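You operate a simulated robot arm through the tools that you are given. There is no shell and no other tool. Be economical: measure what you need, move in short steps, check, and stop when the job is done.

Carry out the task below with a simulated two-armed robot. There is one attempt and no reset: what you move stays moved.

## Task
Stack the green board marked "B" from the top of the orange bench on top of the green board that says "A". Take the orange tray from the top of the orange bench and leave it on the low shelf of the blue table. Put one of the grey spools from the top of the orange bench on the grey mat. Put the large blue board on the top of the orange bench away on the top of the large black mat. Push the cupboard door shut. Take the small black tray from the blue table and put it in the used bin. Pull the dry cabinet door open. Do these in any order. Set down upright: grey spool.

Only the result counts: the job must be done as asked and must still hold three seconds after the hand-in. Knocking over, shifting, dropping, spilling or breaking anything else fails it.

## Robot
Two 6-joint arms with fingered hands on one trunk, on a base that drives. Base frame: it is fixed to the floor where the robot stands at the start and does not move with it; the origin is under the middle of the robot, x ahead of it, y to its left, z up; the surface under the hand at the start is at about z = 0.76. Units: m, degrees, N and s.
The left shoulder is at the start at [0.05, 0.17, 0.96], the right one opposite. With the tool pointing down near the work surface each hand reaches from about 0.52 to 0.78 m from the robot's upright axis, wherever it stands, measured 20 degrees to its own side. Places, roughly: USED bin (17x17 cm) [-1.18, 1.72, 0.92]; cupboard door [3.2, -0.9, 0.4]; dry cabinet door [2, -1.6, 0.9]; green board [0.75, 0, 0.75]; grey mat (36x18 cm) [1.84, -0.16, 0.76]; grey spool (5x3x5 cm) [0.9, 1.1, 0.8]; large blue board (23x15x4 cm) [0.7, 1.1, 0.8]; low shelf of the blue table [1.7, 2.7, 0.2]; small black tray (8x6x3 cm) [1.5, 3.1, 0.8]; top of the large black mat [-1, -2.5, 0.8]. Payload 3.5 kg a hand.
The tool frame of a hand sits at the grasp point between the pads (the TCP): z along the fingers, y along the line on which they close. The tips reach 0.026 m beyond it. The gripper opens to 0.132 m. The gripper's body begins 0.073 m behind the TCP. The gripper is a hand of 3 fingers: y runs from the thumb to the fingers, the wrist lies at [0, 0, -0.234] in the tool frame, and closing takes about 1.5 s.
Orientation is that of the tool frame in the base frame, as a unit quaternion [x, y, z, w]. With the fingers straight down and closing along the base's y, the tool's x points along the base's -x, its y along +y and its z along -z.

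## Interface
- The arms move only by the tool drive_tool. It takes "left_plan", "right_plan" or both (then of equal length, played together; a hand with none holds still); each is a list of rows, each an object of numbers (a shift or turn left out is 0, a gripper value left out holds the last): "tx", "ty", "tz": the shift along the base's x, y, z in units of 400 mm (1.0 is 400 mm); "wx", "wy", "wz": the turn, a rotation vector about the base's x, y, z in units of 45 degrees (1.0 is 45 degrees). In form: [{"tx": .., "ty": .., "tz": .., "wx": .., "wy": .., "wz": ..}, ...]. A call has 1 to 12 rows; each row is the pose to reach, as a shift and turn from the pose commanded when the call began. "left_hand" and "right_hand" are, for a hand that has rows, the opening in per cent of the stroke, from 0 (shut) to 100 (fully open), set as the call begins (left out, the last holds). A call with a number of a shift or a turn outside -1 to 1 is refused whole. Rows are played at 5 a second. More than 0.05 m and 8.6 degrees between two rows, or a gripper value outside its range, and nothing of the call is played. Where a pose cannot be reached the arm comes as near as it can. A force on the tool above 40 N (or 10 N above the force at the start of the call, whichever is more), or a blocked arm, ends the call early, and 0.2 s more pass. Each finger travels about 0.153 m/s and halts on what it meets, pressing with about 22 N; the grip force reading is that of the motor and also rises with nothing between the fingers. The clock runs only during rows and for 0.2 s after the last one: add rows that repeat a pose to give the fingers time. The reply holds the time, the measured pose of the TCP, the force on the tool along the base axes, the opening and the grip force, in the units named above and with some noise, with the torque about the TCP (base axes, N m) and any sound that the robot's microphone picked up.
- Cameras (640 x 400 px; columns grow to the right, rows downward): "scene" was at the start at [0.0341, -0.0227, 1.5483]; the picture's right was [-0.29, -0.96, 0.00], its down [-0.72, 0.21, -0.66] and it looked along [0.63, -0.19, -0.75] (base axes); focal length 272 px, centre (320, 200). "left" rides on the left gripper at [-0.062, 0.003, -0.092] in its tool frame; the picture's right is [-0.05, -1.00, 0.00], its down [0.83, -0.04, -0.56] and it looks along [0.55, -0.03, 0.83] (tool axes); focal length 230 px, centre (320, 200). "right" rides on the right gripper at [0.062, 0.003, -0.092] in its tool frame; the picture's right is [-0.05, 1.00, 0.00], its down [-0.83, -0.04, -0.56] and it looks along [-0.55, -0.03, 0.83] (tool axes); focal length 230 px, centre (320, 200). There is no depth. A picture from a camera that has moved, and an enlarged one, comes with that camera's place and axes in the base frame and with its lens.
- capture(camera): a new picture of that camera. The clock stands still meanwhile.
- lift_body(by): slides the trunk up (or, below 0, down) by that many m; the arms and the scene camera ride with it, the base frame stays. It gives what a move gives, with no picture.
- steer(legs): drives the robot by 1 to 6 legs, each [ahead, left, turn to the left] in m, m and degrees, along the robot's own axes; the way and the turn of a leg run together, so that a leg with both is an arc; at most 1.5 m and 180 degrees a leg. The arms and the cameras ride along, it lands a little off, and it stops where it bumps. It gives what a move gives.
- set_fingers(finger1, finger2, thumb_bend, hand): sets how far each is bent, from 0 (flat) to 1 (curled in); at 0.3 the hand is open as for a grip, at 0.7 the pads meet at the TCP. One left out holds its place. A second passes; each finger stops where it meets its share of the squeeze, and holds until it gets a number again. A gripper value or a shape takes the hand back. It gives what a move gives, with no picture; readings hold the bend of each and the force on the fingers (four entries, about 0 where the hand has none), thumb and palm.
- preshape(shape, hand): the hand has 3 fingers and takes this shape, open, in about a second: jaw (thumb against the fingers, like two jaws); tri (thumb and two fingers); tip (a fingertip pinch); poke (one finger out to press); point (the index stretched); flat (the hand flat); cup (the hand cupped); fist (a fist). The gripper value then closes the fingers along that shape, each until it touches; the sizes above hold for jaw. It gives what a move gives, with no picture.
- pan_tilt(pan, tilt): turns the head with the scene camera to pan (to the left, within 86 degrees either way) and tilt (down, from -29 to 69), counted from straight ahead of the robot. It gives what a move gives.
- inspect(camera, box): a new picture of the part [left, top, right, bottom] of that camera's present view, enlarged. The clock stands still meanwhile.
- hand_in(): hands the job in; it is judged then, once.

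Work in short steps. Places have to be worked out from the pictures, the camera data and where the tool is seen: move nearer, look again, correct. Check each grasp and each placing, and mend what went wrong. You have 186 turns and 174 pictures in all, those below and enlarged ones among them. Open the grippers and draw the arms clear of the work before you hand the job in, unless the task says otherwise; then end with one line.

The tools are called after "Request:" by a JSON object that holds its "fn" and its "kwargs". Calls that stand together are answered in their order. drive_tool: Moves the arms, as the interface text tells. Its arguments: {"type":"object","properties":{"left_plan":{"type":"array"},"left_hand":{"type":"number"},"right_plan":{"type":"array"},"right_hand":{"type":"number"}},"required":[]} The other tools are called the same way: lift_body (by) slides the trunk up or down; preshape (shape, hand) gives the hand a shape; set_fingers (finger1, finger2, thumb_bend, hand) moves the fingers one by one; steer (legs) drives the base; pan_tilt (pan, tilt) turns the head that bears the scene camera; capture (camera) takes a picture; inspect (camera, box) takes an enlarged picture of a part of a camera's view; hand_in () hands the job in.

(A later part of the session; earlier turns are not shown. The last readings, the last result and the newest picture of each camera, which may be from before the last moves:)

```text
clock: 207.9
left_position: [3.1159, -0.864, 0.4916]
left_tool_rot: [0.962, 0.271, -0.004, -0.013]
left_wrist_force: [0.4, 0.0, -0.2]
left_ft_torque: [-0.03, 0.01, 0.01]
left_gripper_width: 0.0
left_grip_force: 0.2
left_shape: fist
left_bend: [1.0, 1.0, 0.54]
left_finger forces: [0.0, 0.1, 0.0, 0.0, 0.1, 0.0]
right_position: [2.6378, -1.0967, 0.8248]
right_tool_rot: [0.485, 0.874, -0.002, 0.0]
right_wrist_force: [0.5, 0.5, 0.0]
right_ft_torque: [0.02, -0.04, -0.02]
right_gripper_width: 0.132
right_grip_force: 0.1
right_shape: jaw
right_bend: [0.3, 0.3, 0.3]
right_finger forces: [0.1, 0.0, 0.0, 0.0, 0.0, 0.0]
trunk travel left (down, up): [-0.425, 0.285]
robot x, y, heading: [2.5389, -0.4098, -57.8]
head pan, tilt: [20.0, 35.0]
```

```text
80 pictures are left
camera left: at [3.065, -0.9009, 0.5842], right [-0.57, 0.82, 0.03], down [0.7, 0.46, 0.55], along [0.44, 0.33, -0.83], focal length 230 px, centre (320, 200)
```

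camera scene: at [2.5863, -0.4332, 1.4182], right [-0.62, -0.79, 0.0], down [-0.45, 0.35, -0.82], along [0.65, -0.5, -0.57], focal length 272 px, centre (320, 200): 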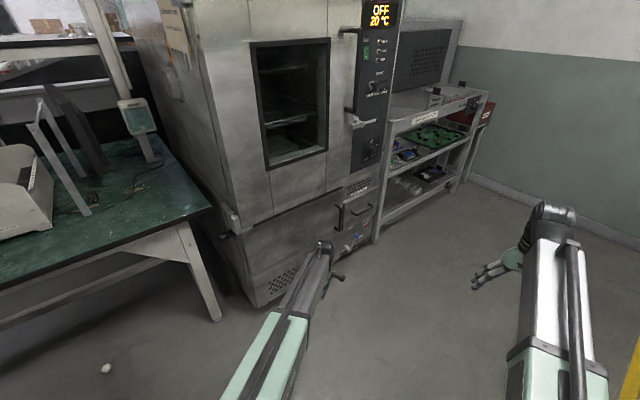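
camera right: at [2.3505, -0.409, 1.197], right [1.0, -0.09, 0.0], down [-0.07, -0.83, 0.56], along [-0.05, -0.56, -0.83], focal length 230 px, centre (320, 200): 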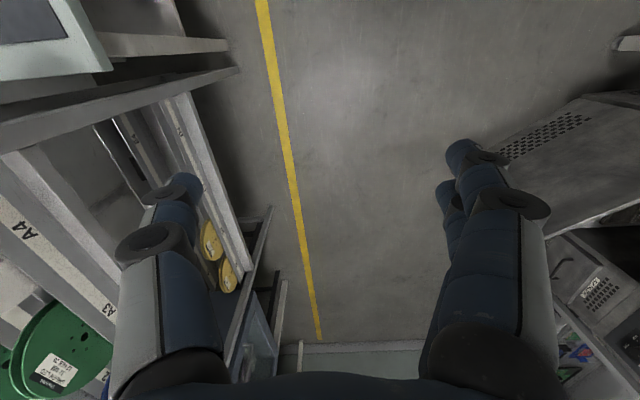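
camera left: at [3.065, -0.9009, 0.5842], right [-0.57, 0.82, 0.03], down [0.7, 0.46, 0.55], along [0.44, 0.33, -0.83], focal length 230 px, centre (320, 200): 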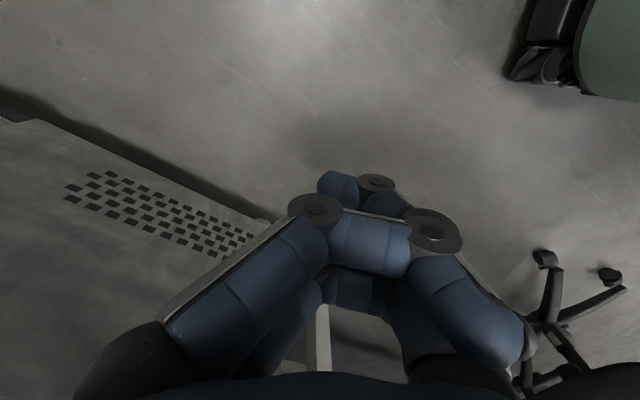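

The cupboard door is shut. Now I lift the arms, restore the hand and move to face the dry cabinet.

Request:
{"fn": "drive_tool", "kwargs": {"left_plan": [{"tz": 0.12}, {"tz": 0.24}, {"tz": 0.36}, {"tz": 0.48}, {"tz": 0.6}, {"tz": 0.7}]}}

Request:
{"fn": "lift_body", "kwargs": {"by": 0.15}}

Request:
{"fn": "preshape", "kwargs": {"shape": "jaw", "hand": "left"}}

Request:
{"fn": "steer", "kwargs": {"legs": [[0, 0, -60], [0.72, 0.5, 0], [0, 0, -62]]}}

Request:
{"fn": "pan_tilt", "kwargs": {"pan": 0, "tilt": 30}}

Request:
{"fn": "capture", "kwargs": {"camera": "scene"}}

```text
clock: 209.3
left_position: [3.1146, -0.8668, 0.7696]
left_tool_rot: [0.962, 0.272, -0.005, -0.013]
left_wrist_force: [0.5, 0.2, 0.2]
left_ft_torque: [-0.02, -0.01, 0.0]
left_gripper_width: 0.0001
left_grip_force: 0.0
left_shape: fist
left_bend: [1.0, 1.0, 0.54]
left_finger forces: [0.0, 0.0, 0.1, 0.0, 0.1, 0.0]
right_position: [2.6393, -1.0962, 0.826]
right_tool_rot: [0.485, 0.875, -0.001, 0.0]
right_wrist_force: [-0.2, 0.1, -0.5]
right_ft_torque: [-0.03, 0.02, -0.02]
right_gripper_width: 0.1319
right_grip_force: 0.1
right_shape: jaw
right_bend: [0.3, 0.3, 0.3]
right_finger forces: [0.0, 0.0, 0.1, 0.0, 0.0, 0.0]
trunk travel left (down, up): [-0.425, 0.285]
robot x, y, heading: [2.5398, -0.4102, -58.0]
head pan, tilt: [20.0, 35.0]
```

```text
clock: 211.1
left_position: [3.1141, -0.865, 0.9184]
left_tool_rot: [0.962, 0.272, -0.006, -0.013]
left_wrist_force: [0.0, -1.3, -0.1]
left_ft_torque: [-0.02, -0.04, 0.03]
left_gripper_width: 0.0
left_grip_force: 0.1
left_shape: fist
left_bend: [1.0, 1.0, 0.54]
left_finger forces: [0.1, 0.0, 0.0, 0.0, 0.1, 0.0]
right_position: [2.6383, -1.096, 0.9748]
right_tool_rot: [0.485, 0.875, -0.001, 0.0]
right_wrist_force: [-0.2, -0.5, -0.5]
right_ft_torque: [0.01, 0.02, -0.01]
right_gripper_width: 0.132
right_grip_force: 0.0
right_shape: jaw
right_bend: [0.3, 0.3, 0.3]
right_finger forces: [0.1, 0.0, 0.0, 0.1, 0.0, 0.1]
trunk travel left (down, up): [-0.575, 0.135]
robot x, y, heading: [2.5372, -0.4153, -57.6]
head pan, tilt: [20.0, 35.0]
```

```text
clock: 211.9
left_position: [3.1154, -0.865, 0.9193]
left_tool_rot: [0.962, 0.271, -0.005, -0.013]
left_wrist_force: [-0.4, 0.9, 0.2]
left_ft_torque: [-0.02, 0.03, 0.03]
left_gripper_width: 0.0585
left_grip_force: 0.0
left_shape: jaw
left_bend: [0.89, 0.91, 0.3]
left_finger forces: [0.0, 0.0, 0.0, 0.1, 0.0, 0.1]
right_position: [2.6388, -1.0966, 0.9759]
right_tool_rot: [0.485, 0.874, -0.001, 0.001]
right_wrist_force: [1.0, -0.8, -0.1]
right_ft_torque: [-0.02, -0.02, -0.05]
right_gripper_width: 0.132
right_grip_force: 0.0
right_shape: jaw
right_bend: [0.3, 0.3, 0.3]
right_finger forces: [0.1, 0.0, 0.0, 0.0, 0.1, 0.0]
trunk travel left (down, up): [-0.575, 0.135]
robot x, y, heading: [2.5369, -0.4104, -57.9]
head pan, tilt: [20.0, 35.0]
```

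```text
clock: 215.2
left_position: [2.4245, -1.1372, 0.919]
left_tool_rot: [0.967, -0.254, 0.002, -0.013]
left_wrist_force: [0.7, -0.2, -0.5]
left_ft_torque: [-0.03, 0.0, -0.04]
left_gripper_width: 0.058
left_grip_force: 0.1
left_shape: jaw
left_bend: [0.89, 0.9, 0.3]
left_finger forces: [0.0, 0.0, 0.1, 0.0, 0.0, 0.0]
right_position: [2.0051, -0.8364, 0.9755]
right_tool_rot: [0.857, 0.515, 0.006, 0.006]
right_wrist_force: [25.0, -3.4, -4.2]
right_ft_torque: [-0.12, -0.34, -0.46]
right_gripper_width: 0.1309
right_grip_force: 0.0
right_shape: jaw
right_bend: [0.3, 0.3, 0.36]
right_finger forces: [0.1, 0.1, 0.0, 0.0, 25.1, 0.0]
trunk travel left (down, up): [-0.575, 0.135]
robot x, y, heading: [2.5385, -0.4113, -119.0]
head pan, tilt: [20.0, 35.0]
stopped in leg 1: the force on the tool passed its limit at 43 N (the readings are from after the stop); the commanded pose is now the measured one
```

```text
clock: 216.0
left_position: [2.4257, -1.1369, 0.9206]
left_tool_rot: [0.967, -0.254, 0.0, -0.014]
left_wrist_force: [-0.1, -0.2, 0.2]
left_ft_torque: [0.02, -0.02, 0.0]
left_gripper_width: 0.0581
left_grip_force: 0.0
left_shape: jaw
left_bend: [0.89, 0.9, 0.3]
left_finger forces: [0.0, 0.1, 0.0, 0.1, 0.0, 0.0]
right_position: [2.0019, -0.8359, 0.9771]
right_tool_rot: [0.858, 0.513, 0.003, 0.007]
right_wrist_force: [31.9, -2.0, -4.3]
right_ft_torque: [-0.05, -0.29, -0.65]
right_gripper_width: 0.131
right_grip_force: 0.0
right_shape: jaw
right_bend: [0.3, 0.3, 0.37]
right_finger forces: [0.2, 0.0, 0.0, 0.1, 31.1, 0.0]
trunk travel left (down, up): [-0.575, 0.135]
robot x, y, heading: [2.5391, -0.4149, -119.0]
head pan, tilt: [0.0, 30.0]
```

```text
79 pictures are left
camera scene: at [2.5184, -0.4578, 1.5761], right [-0.88, 0.48, 0.0], down [0.24, 0.44, -0.87], along [-0.42, -0.76, -0.5], focal length 272 px, centre (320, 200)
```

scene: 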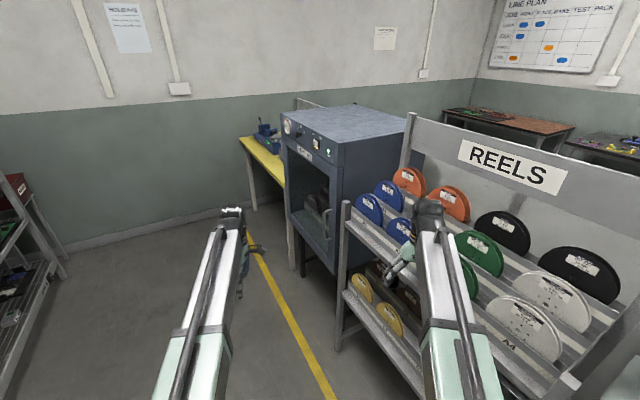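

The right thumb touched the reel rack frame. I immediately turn back to release it and check nothing shifted.

Request:
{"fn": "steer", "kwargs": {"legs": [[0, 0, 20]]}}

Request:
{"fn": "pan_tilt", "kwargs": {"pan": -25, "tilt": 35}}

Request:
{"fn": "capture", "kwargs": {"camera": "scene"}}

```text
clock: 217.5
left_position: [2.677, -1.134, 0.9193]
left_tool_rot: [0.996, -0.083, 0.0, -0.014]
left_wrist_force: [-0.3, -0.2, -0.6]
left_ft_torque: [0.01, 0.01, -0.02]
left_gripper_width: 0.0581
left_grip_force: 0.0
left_shape: jaw
left_bend: [0.89, 0.9, 0.3]
left_finger forces: [0.1, 0.1, 0.0, 0.0, 0.1, 0.0]
right_position: [2.1745, -0.9944, 0.9748]
right_tool_rot: [0.757, 0.653, 0.004, 0.004]
right_wrist_force: [-0.2, -0.5, -0.3]
right_ft_torque: [0.02, 0.01, -0.02]
right_gripper_width: 0.132
right_grip_force: 0.0
right_shape: jaw
right_bend: [0.3, 0.3, 0.3]
right_finger forces: [0.0, 0.0, 0.1, 0.0, 0.0, 0.0]
trunk travel left (down, up): [-0.575, 0.135]
robot x, y, heading: [2.5372, -0.4136, -98.8]
head pan, tilt: [0.0, 30.0]
```

```text
clock: 218.4
left_position: [2.6766, -1.1339, 0.9185]
left_tool_rot: [0.996, -0.084, 0.0, -0.014]
left_wrist_force: [-0.2, 0.2, -0.5]
left_ft_torque: [-0.01, -0.01, 0.02]
left_gripper_width: 0.0583
left_grip_force: 0.1
left_shape: jaw
left_bend: [0.89, 0.9, 0.3]
left_finger forces: [0.0, 0.1, 0.0, 0.1, 0.0, 0.1]
right_position: [2.1755, -0.9946, 0.9749]
right_tool_rot: [0.758, 0.653, 0.005, 0.004]
right_wrist_force: [0.5, 0.5, -0.2]
right_ft_torque: [0.03, 0.02, 0.03]
right_gripper_width: 0.1319
right_grip_force: 0.2
right_shape: jaw
right_bend: [0.3, 0.3, 0.3]
right_finger forces: [0.1, 0.0, 0.0, 0.1, 0.1, 0.1]
trunk travel left (down, up): [-0.575, 0.135]
robot x, y, heading: [2.5418, -0.4144, -99.2]
head pan, tilt: [-25.0, 35.0]
```

```text
78 pictures are left
camera scene: at [2.4963, -0.4467, 1.5683], right [-0.83, 0.56, 0.0], down [0.32, 0.48, -0.82], along [-0.46, -0.68, -0.57], focal length 272 px, centre (320, 200)
```

scene: 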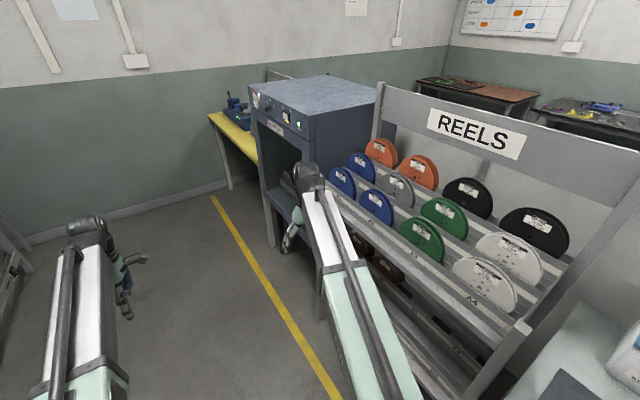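

Reels are unchanged. I go around with more clearance: slide to x≈2.95, advance and turn to face the cabinet.

Request:
{"fn": "steer", "kwargs": {"legs": [[0, 0.5, 9], [0.85, 0, 0], [0, 0, -90]]}}

Request:
{"fn": "pan_tilt", "kwargs": {"pan": 0, "tilt": 30}}

Request:
{"fn": "capture", "kwargs": {"camera": "scene"}}

```text
clock: 229.3
left_position: [2.3321, -1.533, 0.9197]
left_tool_rot: [-0.694, 0.72, -0.009, 0.01]
left_wrist_force: [0.4, 0.0, 0.3]
left_ft_torque: [0.01, 0.01, 0.04]
left_gripper_width: 0.0581
left_grip_force: 0.2
left_shape: jaw
left_bend: [0.88, 0.89, 0.3]
left_finger forces: [0.0, 0.1, 0.0, 0.0, 0.1, 0.0]
right_position: [2.4042, -1.0183, 0.976]
right_tool_rot: [1.0, -0.008, 0.001, 0.005]
right_wrist_force: [0.1, -0.3, 0.2]
right_ft_torque: [-0.06, 0.03, 0.0]
right_gripper_width: 0.132
right_grip_force: 0.0
right_shape: jaw
right_bend: [0.3, 0.3, 0.3]
right_finger forces: [0.0, 0.0, 0.0, 0.0, 0.0, 0.0]
trunk travel left (down, up): [-0.575, 0.135]
robot x, y, heading: [3.0279, -1.299, 178.6]
head pan, tilt: [-25.0, 35.0]
```

```text
clock: 230.2
left_position: [2.3319, -1.5339, 0.9185]
left_tool_rot: [-0.694, 0.72, -0.01, 0.011]
left_wrist_force: [0.4, 0.6, -0.8]
left_ft_torque: [0.0, -0.02, 0.01]
left_gripper_width: 0.0579
left_grip_force: 0.0
left_shape: jaw
left_bend: [0.88, 0.89, 0.3]
left_finger forces: [0.0, 0.1, 0.0, 0.0, 0.0, 0.0]
right_position: [2.4044, -1.0176, 0.9738]
right_tool_rot: [1.0, -0.008, 0.001, 0.006]
right_wrist_force: [-0.6, -0.2, 0.3]
right_ft_torque: [0.01, 0.03, -0.01]
right_gripper_width: 0.1319
right_grip_force: 0.0
right_shape: jaw
right_bend: [0.3, 0.3, 0.3]
right_finger forces: [0.0, 0.0, 0.0, 0.1, 0.0, 0.0]
trunk travel left (down, up): [-0.575, 0.135]
robot x, y, heading: [3.027, -1.3056, 178.6]
head pan, tilt: [0.0, 30.0]
```

```text
77 pictures are left
camera scene: at [2.9772, -1.3017, 1.576], right [0.03, 1.0, 0.0], down [0.5, -0.01, -0.87], along [-0.87, 0.02, -0.5], focal length 272 px, centre (320, 200)
```

scene: 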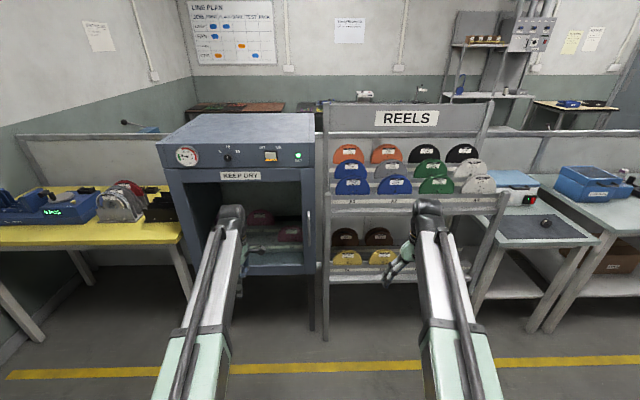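

The "KEEP DRY" cabinet has a vertical handle on its right side (y≈-1.33). I zoom in.

Request:
{"fn": "inspect", "kwargs": {"camera": "scene", "box": [160, 160, 340, 290]}}

Request:
{"fn": "capture", "kwargs": {"camera": "right"}}

```text
3.08 times, centred on (250, 225) of scene
camera zoom: at [2.9772, -1.3017, 1.576], right [0.03, 1.0, 0.0], down [0.5, -0.01, -0.87], along [-0.87, 0.02, -0.5], focal length 836 px, centre (535, 123)
```

zoom: 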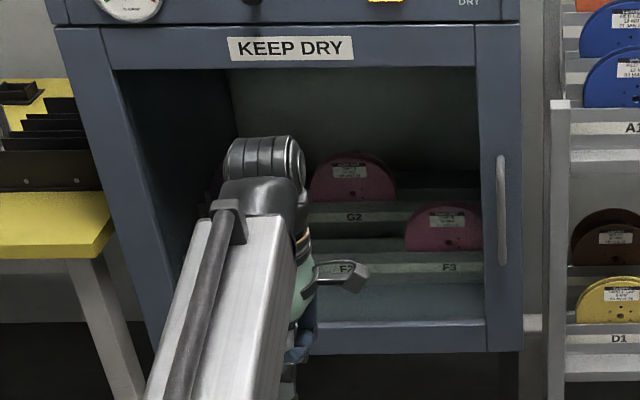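

```text
75 pictures are left
camera right: at [2.4649, -1.0202, 1.0667], right [-0.07, -1.0, 0.01], down [-0.83, 0.06, 0.55], along [-0.55, 0.03, -0.83], focal length 230 px, centre (320, 200)
```

right: 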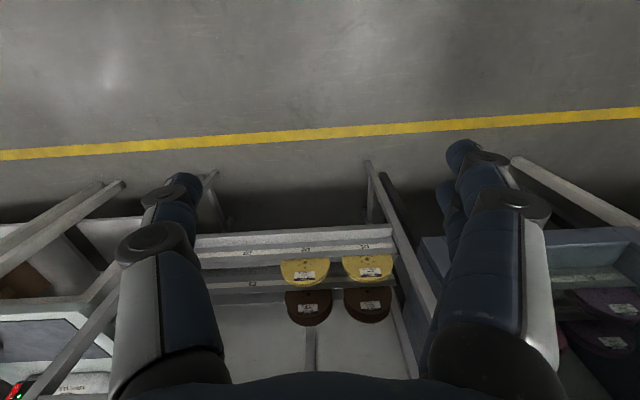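

I'll use the left hand with the robot standing on the opening side. I slide right and turn the left hand back to its default yaw.

Request:
{"fn": "steer", "kwargs": {"legs": [[0, -0.2, 1.4]]}}

Request:
{"fn": "drive_tool", "kwargs": {"left_plan": [{"wz": 0.18}, {"wz": 0.36}, {"wz": 0.54}, {"wz": 0.72}, {"wz": 0.9}, {"wz": 1.0}]}}

Request:
{"fn": "drive_tool", "kwargs": {"left_plan": [{"wz": 0.18}, {"wz": 0.36}, {"wz": 0.54}, {"wz": 0.72}, {"wz": 0.9}, {"wz": 1.0}]}}

Request:
{"fn": "capture", "kwargs": {"camera": "scene"}}

```text
clock: 231.8
left_position: [2.3405, -1.3456, 0.9197]
left_tool_rot: [-0.703, 0.711, -0.01, 0.01]
left_wrist_force: [0.0, 0.2, 0.0]
left_ft_torque: [0.0, 0.01, 0.0]
left_gripper_width: 0.0579
left_grip_force: 0.0
left_shape: jaw
left_bend: [0.88, 0.89, 0.3]
left_finger forces: [0.0, 0.1, 0.0, 0.1, 0.0, 0.0]
right_position: [2.3995, -0.8299, 0.9742]
right_tool_rot: [1.0, 0.004, 0.001, 0.007]
right_wrist_force: [-0.6, 0.3, -0.1]
right_ft_torque: [-0.03, -0.02, 0.01]
right_gripper_width: 0.132
right_grip_force: 0.1
right_shape: jaw
right_bend: [0.3, 0.3, 0.3]
right_finger forces: [0.0, 0.0, 0.1, 0.0, 0.0, 0.0]
trunk travel left (down, up): [-0.575, 0.135]
robot x, y, heading: [3.0311, -1.0991, 180.0]
head pan, tilt: [0.0, 30.0]
```

```text
clock: 233.2
left_position: [2.3412, -1.3456, 0.9199]
left_tool_rot: [0.922, -0.386, 0.004, -0.014]
left_wrist_force: [-0.4, -0.2, 0.5]
left_ft_torque: [0.0, 0.0, 0.0]
left_gripper_width: 0.0582
left_grip_force: 0.0
left_shape: jaw
left_bend: [0.88, 0.89, 0.3]
left_finger forces: [0.0, 0.0, 0.0, 0.1, 0.0, 0.0]
right_position: [2.4, -0.8293, 0.9747]
right_tool_rot: [1.0, 0.004, 0.001, 0.007]
right_wrist_force: [0.4, -0.4, -0.3]
right_ft_torque: [0.01, -0.01, 0.03]
right_gripper_width: 0.132
right_grip_force: 0.2
right_shape: jaw
right_bend: [0.3, 0.3, 0.3]
right_finger forces: [0.0, 0.0, 0.0, 0.0, 0.0, 0.1]
trunk travel left (down, up): [-0.575, 0.135]
robot x, y, heading: [3.03, -1.1001, 179.9]
head pan, tilt: [0.0, 30.0]
```

```text
clock: 234.6
left_position: [2.3409, -1.346, 0.9195]
left_tool_rot: [1.0, -0.004, -0.001, -0.014]
left_wrist_force: [0.1, -0.7, 1.3]
left_ft_torque: [0.03, 0.01, 0.04]
left_gripper_width: 0.0581
left_grip_force: 0.1
left_shape: jaw
left_bend: [0.88, 0.89, 0.3]
left_finger forces: [0.0, 0.0, 0.0, 0.0, 0.1, 0.0]
right_position: [2.3989, -0.8301, 0.975]
right_tool_rot: [1.0, 0.005, 0.0, 0.006]
right_wrist_force: [0.6, 0.2, 0.7]
right_ft_torque: [-0.01, 0.0, -0.01]
right_gripper_width: 0.1322
right_grip_force: 0.1
right_shape: jaw
right_bend: [0.3, 0.3, 0.3]
right_finger forces: [0.1, 0.0, 0.0, 0.0, 0.0, 0.0]
trunk travel left (down, up): [-0.575, 0.135]
robot x, y, heading: [3.0304, -1.0971, 180.0]
head pan, tilt: [0.0, 30.0]
```

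```text
74 pictures are left
camera scene: at [2.9798, -1.0989, 1.5761], right [0.0, 1.0, 0.0], down [0.5, 0.0, -0.87], along [-0.87, 0.0, -0.5], focal length 272 px, centre (320, 200)
```

scene: 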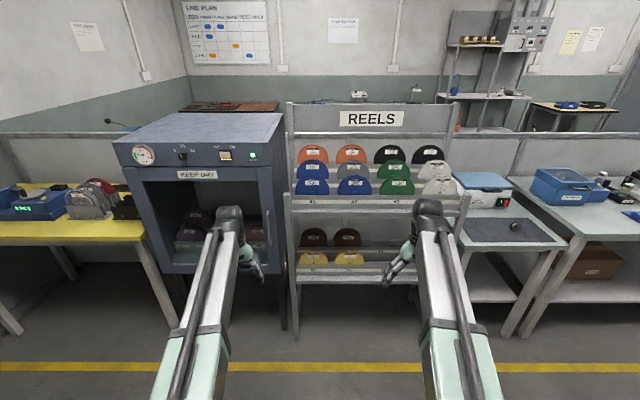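

Parallax puts the handle at about x≈1.98, y≈-1.33, z≈0.75–0.95. I zoom for precision, then pitch the left hand forward.

Request:
{"fn": "inspect", "kwargs": {"camera": "scene", "box": [220, 180, 300, 280]}}

Request:
{"fn": "drive_tool", "kwargs": {"left_plan": [{"wy": 0.18}, {"wy": 0.36}, {"wy": 0.54}, {"wy": 0.72}, {"wy": 0.9}, {"wy": 1.0}, {"wy": 1.0}], "left_hand": 60}}

```text
4.00 times, centred on (260, 230) of scene
camera zoom: at [2.9798, -1.0989, 1.5761], right [0.0, 1.0, 0.0], down [0.5, 0.0, -0.87], along [-0.87, 0.0, -0.5], focal length 1087 px, centre (560, 80)
```

zoom: 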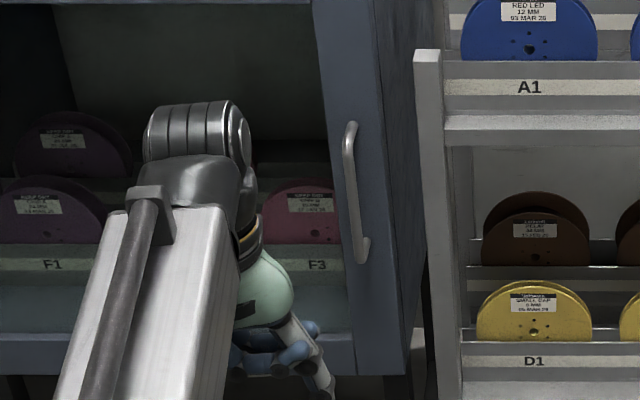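

```text
clock: 236.2
left_position: [2.3411, -1.3451, 0.9195]
left_tool_rot: [0.923, -0.01, -0.385, -0.011]
left_wrist_force: [-0.1, 0.5, -0.9]
left_ft_torque: [0.03, 0.01, 0.01]
left_gripper_width: 0.0011
left_grip_force: 0.1
left_shape: jaw
left_bend: [0.88, 0.89, 0.71]
left_finger forces: [0.0, 0.0, 0.0, 0.0, 0.0, 0.0]
right_position: [2.4, -0.8294, 0.975]
right_tool_rot: [1.0, 0.005, 0.001, 0.006]
right_wrist_force: [0.8, 0.1, 0.6]
right_ft_torque: [-0.03, 0.01, -0.04]
right_gripper_width: 0.1317
right_grip_force: 0.2
right_shape: jaw
right_bend: [0.3, 0.3, 0.3]
right_finger forces: [0.0, 0.1, 0.0, 0.0, 0.0, 0.0]
trunk travel left (down, up): [-0.575, 0.135]
robot x, y, heading: [3.0304, -1.0986, 180.1]
head pan, tilt: [0.0, 30.0]
```

The two fingers seem stuck bent after the fist; I re-open them explicitly while pitching on.

Request:
{"fn": "set_fingers", "kwargs": {"hand": "left", "finger1": 0.3, "finger2": 0.3, "thumb_bend": 0.3}}

Request:
{"fn": "capture", "kwargs": {"camera": "left"}}

```text
clock: 237.2
left_position: [2.3416, -1.3449, 0.9194]
left_tool_rot: [0.923, -0.01, -0.384, -0.011]
left_wrist_force: [-0.7, 0.0, -0.8]
left_ft_torque: [-0.02, -0.01, 0.02]
left_gripper_width: 0.0649
left_grip_force: 0.1
left_shape: fingers
left_bend: [0.89, 0.9, 0.3]
left_finger forces: [0.1, 0.0, 0.1, 0.0, 0.1, 0.1]
right_position: [2.3983, -0.8296, 0.9757]
right_tool_rot: [1.0, 0.004, 0.001, 0.005]
right_wrist_force: [-0.4, -1.0, 0.5]
right_ft_torque: [-0.01, 0.03, 0.0]
right_gripper_width: 0.1317
right_grip_force: 0.0
right_shape: jaw
right_bend: [0.3, 0.3, 0.3]
right_finger forces: [0.1, 0.1, 0.0, 0.1, 0.0, 0.1]
trunk travel left (down, up): [-0.575, 0.135]
robot x, y, heading: [3.0304, -1.095, 180.1]
head pan, tilt: [0.0, 30.0]
```

```text
72 pictures are left
camera left: at [2.3615, -1.35, 1.0285], right [-0.01, 1.0, 0.05], down [0.98, 0.02, -0.2], along [-0.2, 0.05, -0.98], focal length 230 px, centre (320, 200)
```

left: 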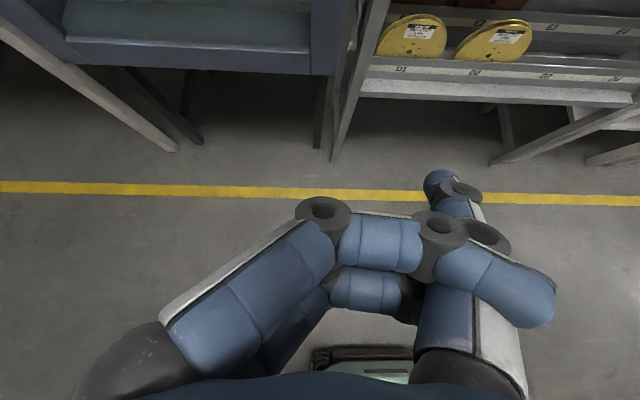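

Fingers and thumb seem interlocked. I open the thumb fully first, then the fingers.

Request:
{"fn": "set_fingers", "kwargs": {"hand": "left", "thumb_bend": 0, "finger1": 0, "finger2": 0}}

Request:
{"fn": "set_fingers", "kwargs": {"hand": "left", "thumb_bend": 0.54, "finger1": 1, "finger2": 1}}

Request:
{"fn": "set_fingers", "kwargs": {"hand": "left", "thumb_bend": 0.54, "finger1": 0.3, "finger2": 0.3}}

```text
clock: 238.2
left_position: [2.3416, -1.3463, 0.9191]
left_tool_rot: [0.923, -0.01, -0.384, -0.011]
left_wrist_force: [-0.3, -0.1, 0.3]
left_ft_torque: [-0.03, 0.02, -0.02]
left_gripper_width: 0.0641
left_grip_force: 0.2
left_shape: fingers
left_bend: [0.86, 0.87, 0.16]
left_finger forces: [0.0, 0.0, 0.0, 0.0, 0.0, 0.0]
right_position: [2.3992, -0.8292, 0.9759]
right_tool_rot: [1.0, 0.005, 0.001, 0.007]
right_wrist_force: [0.7, 0.4, -0.6]
right_ft_torque: [0.0, 0.0, 0.04]
right_gripper_width: 0.1319
right_grip_force: 0.1
right_shape: jaw
right_bend: [0.3, 0.3, 0.3]
right_finger forces: [0.1, 0.1, 0.0, 0.1, 0.0, 0.0]
trunk travel left (down, up): [-0.575, 0.135]
robot x, y, heading: [3.0294, -1.0981, 180.3]
head pan, tilt: [0.0, 30.0]
```

```text
clock: 239.2
left_position: [2.3407, -1.3439, 0.9188]
left_tool_rot: [0.923, -0.009, -0.384, -0.011]
left_wrist_force: [0.4, -1.1, 0.5]
left_ft_torque: [0.03, 0.01, 0.02]
left_gripper_width: 0.0659
left_grip_force: 0.0
left_shape: fingers
left_bend: [0.96, 0.96, 0.54]
left_finger forces: [0.0, 0.0, 0.0, 0.1, 0.0, 0.1]
right_position: [2.3999, -0.83, 0.9748]
right_tool_rot: [1.0, 0.004, 0.001, 0.006]
right_wrist_force: [-0.8, 0.5, 0.3]
right_ft_torque: [0.0, 0.02, -0.02]
right_gripper_width: 0.1319
right_grip_force: 0.0
right_shape: jaw
right_bend: [0.3, 0.3, 0.3]
right_finger forces: [0.0, 0.0, 0.0, 0.1, 0.0, 0.0]
trunk travel left (down, up): [-0.575, 0.135]
robot x, y, heading: [3.0311, -1.1023, 180.3]
head pan, tilt: [0.0, 30.0]
```

```text
clock: 240.2
left_position: [2.3402, -1.3455, 0.9197]
left_tool_rot: [0.923, -0.01, -0.384, -0.011]
left_wrist_force: [0.4, 0.4, 0.1]
left_ft_torque: [0.01, 0.01, -0.04]
left_gripper_width: 0.0641
left_grip_force: 0.0
left_shape: fingers
left_bend: [0.93, 0.94, 0.54]
left_finger forces: [0.1, 0.1, 0.0, 0.1, 0.0, 0.0]
right_position: [2.3998, -0.8294, 0.9745]
right_tool_rot: [1.0, 0.004, 0.001, 0.007]
right_wrist_force: [0.1, -0.5, 1.1]
right_ft_torque: [0.05, -0.01, 0.02]
right_gripper_width: 0.1319
right_grip_force: 0.0
right_shape: jaw
right_bend: [0.3, 0.3, 0.3]
right_finger forces: [0.0, 0.1, 0.0, 0.0, 0.1, 0.1]
trunk travel left (down, up): [-0.575, 0.135]
robot x, y, heading: [3.0341, -1.1001, 179.9]
head pan, tilt: [0.0, 30.0]
```

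The fingertips hook behind the thumb; I curl the thumb fully in first, then open the fingers.

Request:
{"fn": "set_fingers", "kwargs": {"hand": "left", "thumb_bend": 1, "finger1": 1, "finger2": 1}}

Request:
{"fn": "set_fingers", "kwargs": {"hand": "left", "thumb_bend": 1, "finger1": 0.2, "finger2": 0.2}}

Request:
{"fn": "capture", "kwargs": {"camera": "left"}}

```text
clock: 241.2
left_position: [2.3406, -1.3459, 0.9195]
left_tool_rot: [0.923, -0.01, -0.383, -0.011]
left_wrist_force: [0.4, 0.9, -0.2]
left_ft_torque: [0.02, 0.0, 0.04]
left_gripper_width: 0.0533
left_grip_force: 0.1
left_shape: fingers
left_bend: [1.0, 1.0, 0.98]
left_finger forces: [0.1, 0.0, 0.1, 0.1, 0.0, 0.1]
right_position: [2.3999, -0.8293, 0.974]
right_tool_rot: [1.0, 0.005, 0.001, 0.006]
right_wrist_force: [0.0, -0.6, 0.6]
right_ft_torque: [-0.03, 0.01, 0.04]
right_gripper_width: 0.1319
right_grip_force: 0.0
right_shape: jaw
right_bend: [0.3, 0.3, 0.3]
right_finger forces: [0.0, 0.0, 0.0, 0.0, 0.0, 0.0]
trunk travel left (down, up): [-0.575, 0.135]
robot x, y, heading: [3.0312, -1.095, 180.1]
head pan, tilt: [0.0, 30.0]
```

```text
clock: 242.2
left_position: [2.3412, -1.3455, 0.9195]
left_tool_rot: [0.924, -0.011, -0.383, -0.011]
left_wrist_force: [0.3, -1.1, -0.6]
left_ft_torque: [-0.02, 0.02, 0.02]
left_gripper_width: 0.0535
left_grip_force: 0.1
left_shape: fingers
left_bend: [1.0, 1.0, 0.98]
left_finger forces: [0.0, 0.0, 0.1, 0.0, 0.0, 0.0]
right_position: [2.3999, -0.8304, 0.9752]
right_tool_rot: [1.0, 0.005, 0.001, 0.007]
right_wrist_force: [0.4, 0.0, 0.6]
right_ft_torque: [0.01, 0.02, -0.02]
right_gripper_width: 0.1318
right_grip_force: 0.1
right_shape: jaw
right_bend: [0.3, 0.3, 0.3]
right_finger forces: [0.0, 0.0, 0.0, 0.0, 0.0, 0.0]
trunk travel left (down, up): [-0.575, 0.135]
robot x, y, heading: [3.0302, -1.1007, 180.1]
head pan, tilt: [0.0, 30.0]
```

```text
71 pictures are left
camera left: at [2.3615, -1.35, 1.0285], right [-0.01, 1.0, 0.05], down [0.98, 0.02, -0.2], along [-0.2, 0.05, -0.98], focal length 230 px, centre (320, 200)
```

left: 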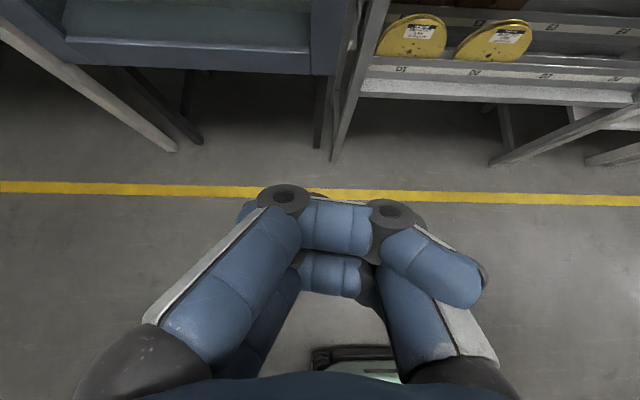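

I try thumb flat with the fingers tight first, then opening the fingers one at a time.

Request:
{"fn": "set_fingers", "kwargs": {"hand": "left", "thumb_bend": 0, "finger1": 1, "finger2": 1}}

Request:
{"fn": "set_fingers", "kwargs": {"hand": "left", "thumb_bend": 0, "finger1": 0.2, "finger2": 1}}

Request:
{"fn": "capture", "kwargs": {"camera": "left"}}

```text
clock: 243.2
left_position: [2.3402, -1.3446, 0.92]
left_tool_rot: [0.923, -0.01, -0.384, -0.011]
left_wrist_force: [0.5, -0.4, 0.3]
left_ft_torque: [0.0, 0.04, -0.03]
left_gripper_width: 0.0681
left_grip_force: 0.1
left_shape: fingers
left_bend: [0.94, 0.95, 0.16]
left_finger forces: [0.0, 0.0, 0.0, 0.0, 0.0, 0.0]
right_position: [2.3997, -0.8285, 0.9753]
right_tool_rot: [1.0, 0.005, 0.001, 0.006]
right_wrist_force: [0.3, -0.6, 0.2]
right_ft_torque: [-0.01, 0.0, 0.01]
right_gripper_width: 0.1322
right_grip_force: 0.0
right_shape: jaw
right_bend: [0.3, 0.3, 0.3]
right_finger forces: [0.0, 0.1, 0.1, 0.1, 0.0, 0.1]
trunk travel left (down, up): [-0.575, 0.135]
robot x, y, heading: [3.0273, -1.0993, 180.0]
head pan, tilt: [0.0, 30.0]
```

```text
clock: 244.2
left_position: [2.341, -1.3456, 0.9193]
left_tool_rot: [0.923, -0.01, -0.383, -0.012]
left_wrist_force: [-0.7, -0.3, 0.2]
left_ft_torque: [-0.01, 0.02, 0.04]
left_gripper_width: 0.065
left_grip_force: 0.1
left_shape: fingers
left_bend: [0.88, 0.92, 0.16]
left_finger forces: [0.1, 0.0, 0.1, 0.0, 0.0, 0.0]
right_position: [2.3997, -0.8285, 0.9756]
right_tool_rot: [1.0, 0.005, 0.0, 0.006]
right_wrist_force: [0.7, -0.3, 0.4]
right_ft_torque: [0.0, 0.01, -0.02]
right_gripper_width: 0.1319
right_grip_force: 0.0
right_shape: jaw
right_bend: [0.3, 0.3, 0.3]
right_finger forces: [0.0, 0.0, 0.1, 0.1, 0.0, 0.0]
trunk travel left (down, up): [-0.575, 0.135]
robot x, y, heading: [3.031, -1.0968, 179.9]
head pan, tilt: [0.0, 30.0]
```

```text
70 pictures are left
camera left: at [2.3615, -1.35, 1.0285], right [-0.01, 1.0, 0.05], down [0.98, 0.02, -0.2], along [-0.2, 0.05, -0.98], focal length 230 px, centre (320, 200)
```

left: 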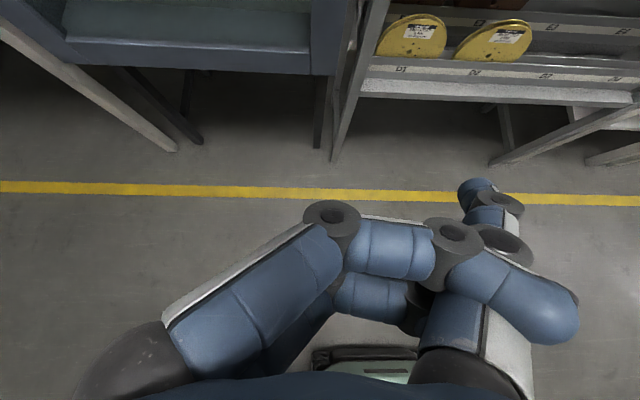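

I try a different shape ("flat") to free the interlocked digits.

Request:
{"fn": "preshape", "kwargs": {"shape": "flat", "hand": "left"}}

Request:
{"fn": "preshape", "kwargs": {"shape": "cup", "hand": "left"}}

Request:
{"fn": "preshape", "kwargs": {"shape": "tri", "hand": "left"}}

Request:
{"fn": "capture", "kwargs": {"camera": "left"}}

```text
clock: 245.1
left_position: [2.3408, -1.3445, 0.9191]
left_tool_rot: [0.923, -0.009, -0.384, -0.01]
left_wrist_force: [-0.5, -0.1, 0.4]
left_ft_torque: [0.02, 0.05, 0.02]
left_gripper_width: 0.1262
left_grip_force: 0.0
left_shape: flat
left_bend: [0.17, 0.19, 0.16]
left_finger forces: [0.1, 0.1, 0.0, 0.1, 0.0, 0.0]
right_position: [2.4004, -0.8285, 0.9741]
right_tool_rot: [1.0, 0.006, 0.001, 0.005]
right_wrist_force: [0.2, -0.6, -1.1]
right_ft_torque: [-0.01, 0.0, -0.01]
right_gripper_width: 0.1322
right_grip_force: 0.1
right_shape: jaw
right_bend: [0.3, 0.3, 0.3]
right_finger forces: [0.1, 0.0, 0.0, 0.0, 0.1, 0.0]
trunk travel left (down, up): [-0.575, 0.135]
robot x, y, heading: [3.0301, -1.1036, 179.9]
head pan, tilt: [0.0, 30.0]
```

```text
clock: 246.0
left_position: [2.3405, -1.3458, 0.9186]
left_tool_rot: [0.923, -0.01, -0.384, -0.011]
left_wrist_force: [0.4, 0.3, -0.2]
left_ft_torque: [-0.01, -0.01, 0.01]
left_gripper_width: 0.042
left_grip_force: 0.1
left_shape: cup
left_bend: [0.06, 0.1, 0.24]
left_finger forces: [0.1, 0.0, 0.0, 0.0, 0.1, 0.0]
right_position: [2.3996, -0.8288, 0.9737]
right_tool_rot: [1.0, 0.005, 0.001, 0.006]
right_wrist_force: [0.2, 0.1, -0.6]
right_ft_torque: [0.01, -0.01, -0.03]
right_gripper_width: 0.1321
right_grip_force: 0.0
right_shape: jaw
right_bend: [0.3, 0.3, 0.3]
right_finger forces: [0.0, 0.0, 0.0, 0.0, 0.0, 0.0]
trunk travel left (down, up): [-0.575, 0.135]
robot x, y, heading: [3.034, -1.1001, 179.7]
head pan, tilt: [0.0, 30.0]
```

```text
clock: 246.9
left_position: [2.3409, -1.3461, 0.9191]
left_tool_rot: [0.924, -0.01, -0.383, -0.011]
left_wrist_force: [0.2, 0.2, 0.3]
left_ft_torque: [0.02, -0.02, -0.01]
left_gripper_width: 0.1322
left_grip_force: 0.1
left_shape: tri
left_bend: [0.3, 0.3, 0.3]
left_finger forces: [0.1, 0.0, 0.0, 0.0, 0.0, 0.0]
right_position: [2.4, -0.8293, 0.9739]
right_tool_rot: [1.0, 0.005, 0.002, 0.006]
right_wrist_force: [0.3, 0.3, 0.6]
right_ft_torque: [0.0, -0.01, 0.01]
right_gripper_width: 0.1319
right_grip_force: 0.0
right_shape: jaw
right_bend: [0.3, 0.3, 0.3]
right_finger forces: [0.0, 0.0, 0.0, 0.0, 0.0, 0.0]
trunk travel left (down, up): [-0.575, 0.135]
robot x, y, heading: [3.0339, -1.1017, 180.2]
head pan, tilt: [0.0, 30.0]
```

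```text
69 pictures are left
camera left: at [2.3615, -1.35, 1.0285], right [-0.01, 1.0, 0.05], down [0.98, 0.02, -0.2], along [-0.2, 0.05, -0.98], focal length 230 px, centre (320, 200)
```

left: 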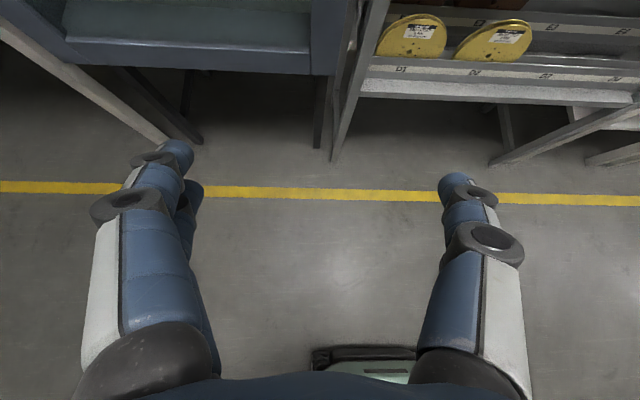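

The hand is free again. I set it to jaw and pitch it forward to horizontal.

Request:
{"fn": "preshape", "kwargs": {"shape": "jaw", "hand": "left"}}

Request:
{"fn": "drive_tool", "kwargs": {"left_plan": [{"wy": 0.18, "tx": -0.04, "tz": -0.02}, {"wy": 0.36, "tx": -0.08, "tz": -0.04}, {"wy": 0.54, "tx": -0.12, "tz": -0.06, "ty": 0.02}, {"wy": 0.72, "tx": -0.16, "tz": -0.08, "ty": 0.04}, {"wy": 0.9, "tx": -0.2, "tz": -0.1, "ty": 0.054}, {"wy": 1.0, "tx": -0.25, "tz": -0.12, "ty": 0.054}, {"wy": 1.0, "tx": -0.25, "tz": -0.12, "ty": 0.054}], "left_hand": 100}}

Request:
{"fn": "capture", "kwargs": {"camera": "left"}}

Request:
{"fn": "capture", "kwargs": {"camera": "scene"}}

```text
clock: 247.8
left_position: [2.3423, -1.3446, 0.9195]
left_tool_rot: [0.923, -0.01, -0.384, -0.011]
left_wrist_force: [0.2, 0.5, 0.7]
left_ft_torque: [0.01, 0.02, 0.01]
left_gripper_width: 0.1319
left_grip_force: 0.0
left_shape: jaw
left_bend: [0.3, 0.3, 0.3]
left_finger forces: [0.1, 0.0, 0.0, 0.0, 0.0, 0.0]
right_position: [2.3987, -0.8294, 0.9746]
right_tool_rot: [1.0, 0.004, 0.001, 0.006]
right_wrist_force: [-0.1, -1.6, -0.1]
right_ft_torque: [0.01, -0.02, 0.01]
right_gripper_width: 0.1318
right_grip_force: 0.0
right_shape: jaw
right_bend: [0.3, 0.3, 0.3]
right_finger forces: [0.1, 0.0, 0.0, 0.0, 0.0, 0.1]
trunk travel left (down, up): [-0.575, 0.135]
robot x, y, heading: [3.0325, -1.0954, 180.2]
head pan, tilt: [0.0, 30.0]
```

```text
clock: 249.4
left_position: [2.2395, -1.325, 0.872]
left_tool_rot: [-0.706, 0.013, 0.708, 0.006]
left_wrist_force: [1.0, 0.0, -0.9]
left_ft_torque: [-0.02, 0.01, 0.0]
left_gripper_width: 0.132
left_grip_force: 0.1
left_shape: jaw
left_bend: [0.3, 0.3, 0.3]
left_finger forces: [0.1, 0.1, 0.1, 0.1, 0.1, 0.0]
left hand out of reach, approached as far as the arm can: row 4, 5
right_position: [2.3993, -0.8291, 0.9752]
right_tool_rot: [1.0, 0.005, 0.001, 0.006]
right_wrist_force: [1.2, -0.3, -0.4]
right_ft_torque: [-0.02, 0.03, 0.02]
right_gripper_width: 0.1319
right_grip_force: 0.0
right_shape: jaw
right_bend: [0.3, 0.3, 0.3]
right_finger forces: [0.0, 0.0, 0.1, 0.0, 0.0, 0.0]
trunk travel left (down, up): [-0.575, 0.135]
robot x, y, heading: [3.0336, -1.0992, 179.9]
head pan, tilt: [0.0, 30.0]
```

```text
68 pictures are left
camera left: at [2.3307, -1.3293, 0.9342], right [0.03, 1.0, 0.04], down [0.55, 0.02, -0.83], along [-0.83, 0.05, -0.55], focal length 230 px, centre (320, 200)
```

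left: 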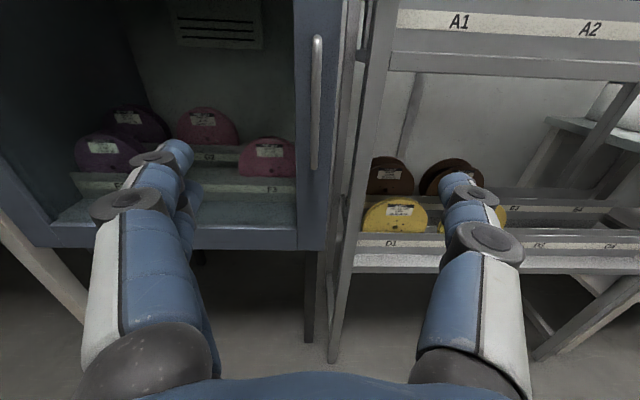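

```text
67 pictures are left
camera scene: at [2.9798, -1.0988, 1.5761], right [0.0, 1.0, 0.0], down [0.5, 0.0, -0.87], along [-0.87, 0.0, -0.5], focal length 272 px, centre (320, 200)
```

scene: 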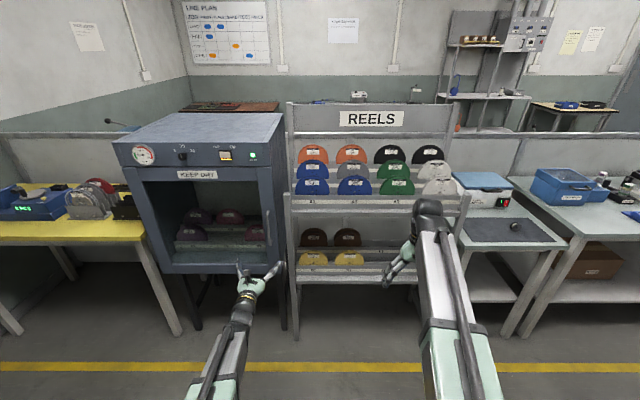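

The handle is centred ahead at (2.0,-1.322, z 0.78–0.95). I narrow the jaw to 45 % and drive ahead 0.21 m.

Request:
{"fn": "drive_tool", "kwargs": {"left_plan": [{"ty": 0.006}, {"ty": 0.006}, {"ty": 0.006}, {"ty": 0.006}], "left_hand": 45}}

Request:
{"fn": "steer", "kwargs": {"legs": [[0.18, 0, 0]]}}

Request:
{"fn": "capture", "kwargs": {"camera": "left"}}

```text
clock: 250.4
left_position: [2.2397, -1.3213, 0.8727]
left_tool_rot: [-0.706, 0.013, 0.708, 0.006]
left_wrist_force: [0.6, -1.2, 0.1]
left_ft_torque: [-0.01, -0.02, -0.02]
left_gripper_width: 0.0601
left_grip_force: 0.1
left_shape: jaw
left_bend: [0.73, 0.73, 0.7]
left_finger forces: [0.0, 0.0, 0.0, 0.0, 0.0, 0.1]
right_position: [2.399, -0.8294, 0.9753]
right_tool_rot: [1.0, 0.005, 0.001, 0.006]
right_wrist_force: [-0.2, -0.1, -0.5]
right_ft_torque: [-0.03, -0.02, 0.0]
right_gripper_width: 0.1318
right_grip_force: 0.1
right_shape: jaw
right_bend: [0.3, 0.3, 0.3]
right_finger forces: [0.0, 0.0, 0.0, 0.0, 0.1, 0.0]
trunk travel left (down, up): [-0.575, 0.135]
robot x, y, heading: [3.0331, -1.0946, 180.1]
head pan, tilt: [0.0, 30.0]
```

```text
clock: 251.9
left_position: [2.059, -1.3228, 0.872]
left_tool_rot: [-0.707, 0.013, 0.707, 0.006]
left_wrist_force: [0.1, 0.0, -0.4]
left_ft_torque: [0.04, 0.01, -0.01]
left_gripper_width: 0.06
left_grip_force: 0.0
left_shape: jaw
left_bend: [0.73, 0.73, 0.7]
left_finger forces: [0.0, 0.1, 0.1, 0.1, 0.1, 0.0]
right_position: [2.2191, -0.829, 0.9741]
right_tool_rot: [1.0, 0.005, 0.0, 0.006]
right_wrist_force: [-0.7, 0.2, -0.8]
right_ft_torque: [-0.03, -0.01, 0.03]
right_gripper_width: 0.1316
right_grip_force: 0.1
right_shape: jaw
right_bend: [0.3, 0.3, 0.3]
right_finger forces: [0.0, 0.0, 0.0, 0.1, 0.0, 0.0]
trunk travel left (down, up): [-0.575, 0.135]
robot x, y, heading: [2.8509, -1.0992, 180.1]
head pan, tilt: [0.0, 30.0]
```

```text
66 pictures are left
camera left: at [2.1502, -1.3266, 0.9334], right [0.03, 1.0, 0.04], down [0.56, 0.02, -0.83], along [-0.83, 0.05, -0.55], focal length 230 px, centre (320, 200)
```

left: 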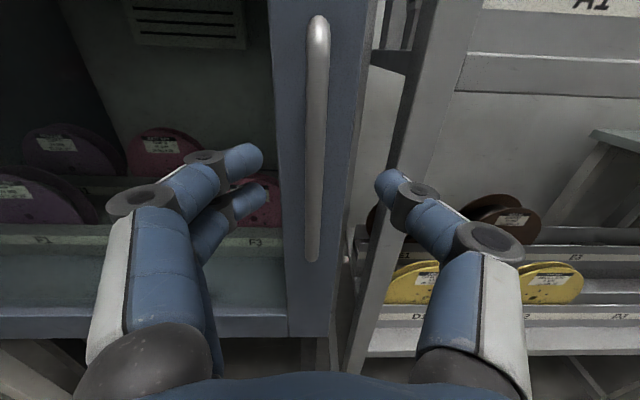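

The bar runs between thumb and fingers. I advance 5.5 cm and close.

Request:
{"fn": "steer", "kwargs": {"legs": [[0.052, 0, 0]]}}

Request:
{"fn": "drive_tool", "kwargs": {"left_plan": [{}, {}, {}, {}, {}, {}], "left_hand": 0}}

Request:
{"fn": "capture", "kwargs": {"camera": "left"}}

```text
clock: 252.8
left_position: [2.005, -1.3222, 0.8712]
left_tool_rot: [-0.707, 0.013, 0.707, 0.006]
left_wrist_force: [1.0, 0.8, -0.3]
left_ft_torque: [0.01, 0.02, 0.0]
left_gripper_width: 0.0598
left_grip_force: 0.1
left_shape: jaw
left_bend: [0.73, 0.73, 0.7]
left_finger forces: [0.0, 0.0, 0.0, 0.0, 0.0, 0.0]
right_position: [2.1646, -0.8296, 0.9741]
right_tool_rot: [1.0, 0.005, 0.0, 0.006]
right_wrist_force: [0.6, -0.3, -0.6]
right_ft_torque: [-0.02, 0.0, -0.02]
right_gripper_width: 0.1317
right_grip_force: 0.1
right_shape: jaw
right_bend: [0.3, 0.3, 0.3]
right_finger forces: [0.0, 0.0, 0.0, 0.0, 0.0, 0.0]
trunk travel left (down, up): [-0.575, 0.135]
robot x, y, heading: [2.7954, -1.0984, 180.1]
head pan, tilt: [0.0, 30.0]
```

```text
clock: 254.2
left_position: [2.005, -1.3226, 0.8723]
left_tool_rot: [-0.706, 0.014, 0.708, 0.006]
left_wrist_force: [0.0, 0.2, -0.4]
left_ft_torque: [-0.03, 0.02, -0.01]
left_gripper_width: 0.0
left_grip_force: 21.8
left_shape: jaw
left_bend: [0.64, 0.64, 0.66]
left_finger forces: [0.2, 0.0, 0.0, 0.0, 0.1, 0.1]
right_position: [2.1657, -0.8289, 0.9741]
right_tool_rot: [1.0, 0.005, 0.001, 0.007]
right_wrist_force: [-0.4, -0.7, -0.8]
right_ft_torque: [-0.02, 0.01, -0.03]
right_gripper_width: 0.132
right_grip_force: 0.1
right_shape: jaw
right_bend: [0.3, 0.3, 0.3]
right_finger forces: [0.0, 0.0, 0.0, 0.0, 0.0, 0.0]
trunk travel left (down, up): [-0.575, 0.135]
robot x, y, heading: [2.7947, -1.0964, 180.0]
head pan, tilt: [0.0, 30.0]
```

```text
65 pictures are left
camera left: at [2.0973, -1.3265, 0.9341], right [0.03, 1.0, 0.04], down [0.55, 0.02, -0.83], along [-0.83, 0.05, -0.55], focal length 230 px, centre (320, 200)
```

left: 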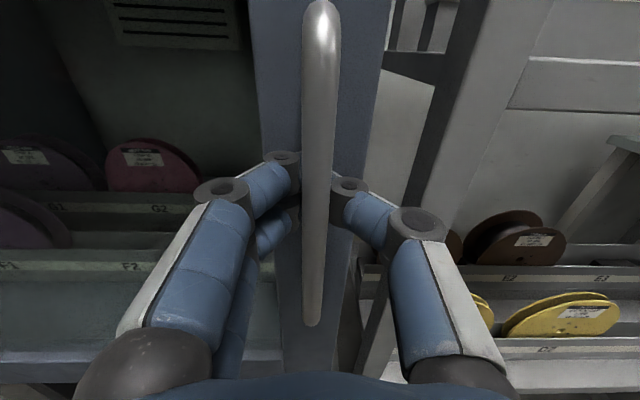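

The fingers closed around behind the bar (hooked). I pull back by driving the base gently along the door's arc.

Request:
{"fn": "steer", "kwargs": {"legs": [[-0.1, 0.01, 0], [-0.12, 0.04, 0]]}}

Request:
{"fn": "capture", "kwargs": {"camera": "left"}}

Request:
{"fn": "capture", "kwargs": {"camera": "scene"}}

```text
clock: 256.2
left_position: [2.2267, -1.3751, 0.874]
left_tool_rot: [-0.706, 0.012, 0.708, 0.007]
left_wrist_force: [-11.0, -22.2, 2.5]
left_ft_torque: [-0.04, -0.03, -0.27]
left_gripper_width: 0.0
left_grip_force: 22.1
left_shape: jaw
left_bend: [0.64, 0.64, 0.67]
left_finger forces: [13.0, 12.5, 0.0, 0.1, 0.1, 0.0]
right_position: [2.3864, -0.8818, 0.9755]
right_tool_rot: [1.0, 0.004, 0.001, 0.006]
right_wrist_force: [-0.1, 0.2, 0.1]
right_ft_torque: [-0.02, -0.02, 0.01]
right_gripper_width: 0.1319
right_grip_force: 0.0
right_shape: jaw
right_bend: [0.3, 0.3, 0.3]
right_finger forces: [0.0, 0.0, 0.0, 0.0, 0.1, 0.0]
trunk travel left (down, up): [-0.575, 0.135]
robot x, y, heading: [3.0196, -1.1472, 180.0]
head pan, tilt: [0.0, 30.0]
```

```text
64 pictures are left
camera left: at [2.317, -1.3791, 0.9339], right [0.03, 1.0, 0.04], down [0.55, 0.02, -0.83], along [-0.83, 0.05, -0.55], focal length 230 px, centre (320, 200)
```

left: 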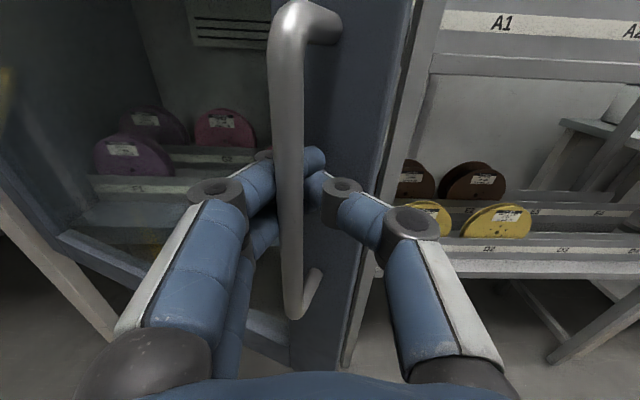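

```text
63 pictures are left
camera scene: at [2.9663, -1.1526, 1.5761], right [0.0, 1.0, 0.0], down [0.5, 0.0, -0.87], along [-0.87, 0.0, -0.5], focal length 272 px, centre (320, 200)
```

scene: 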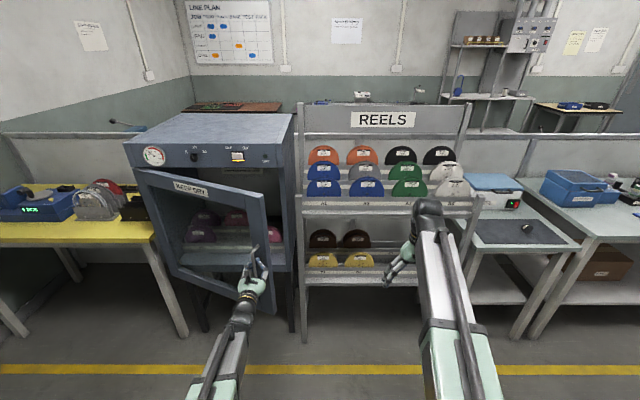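

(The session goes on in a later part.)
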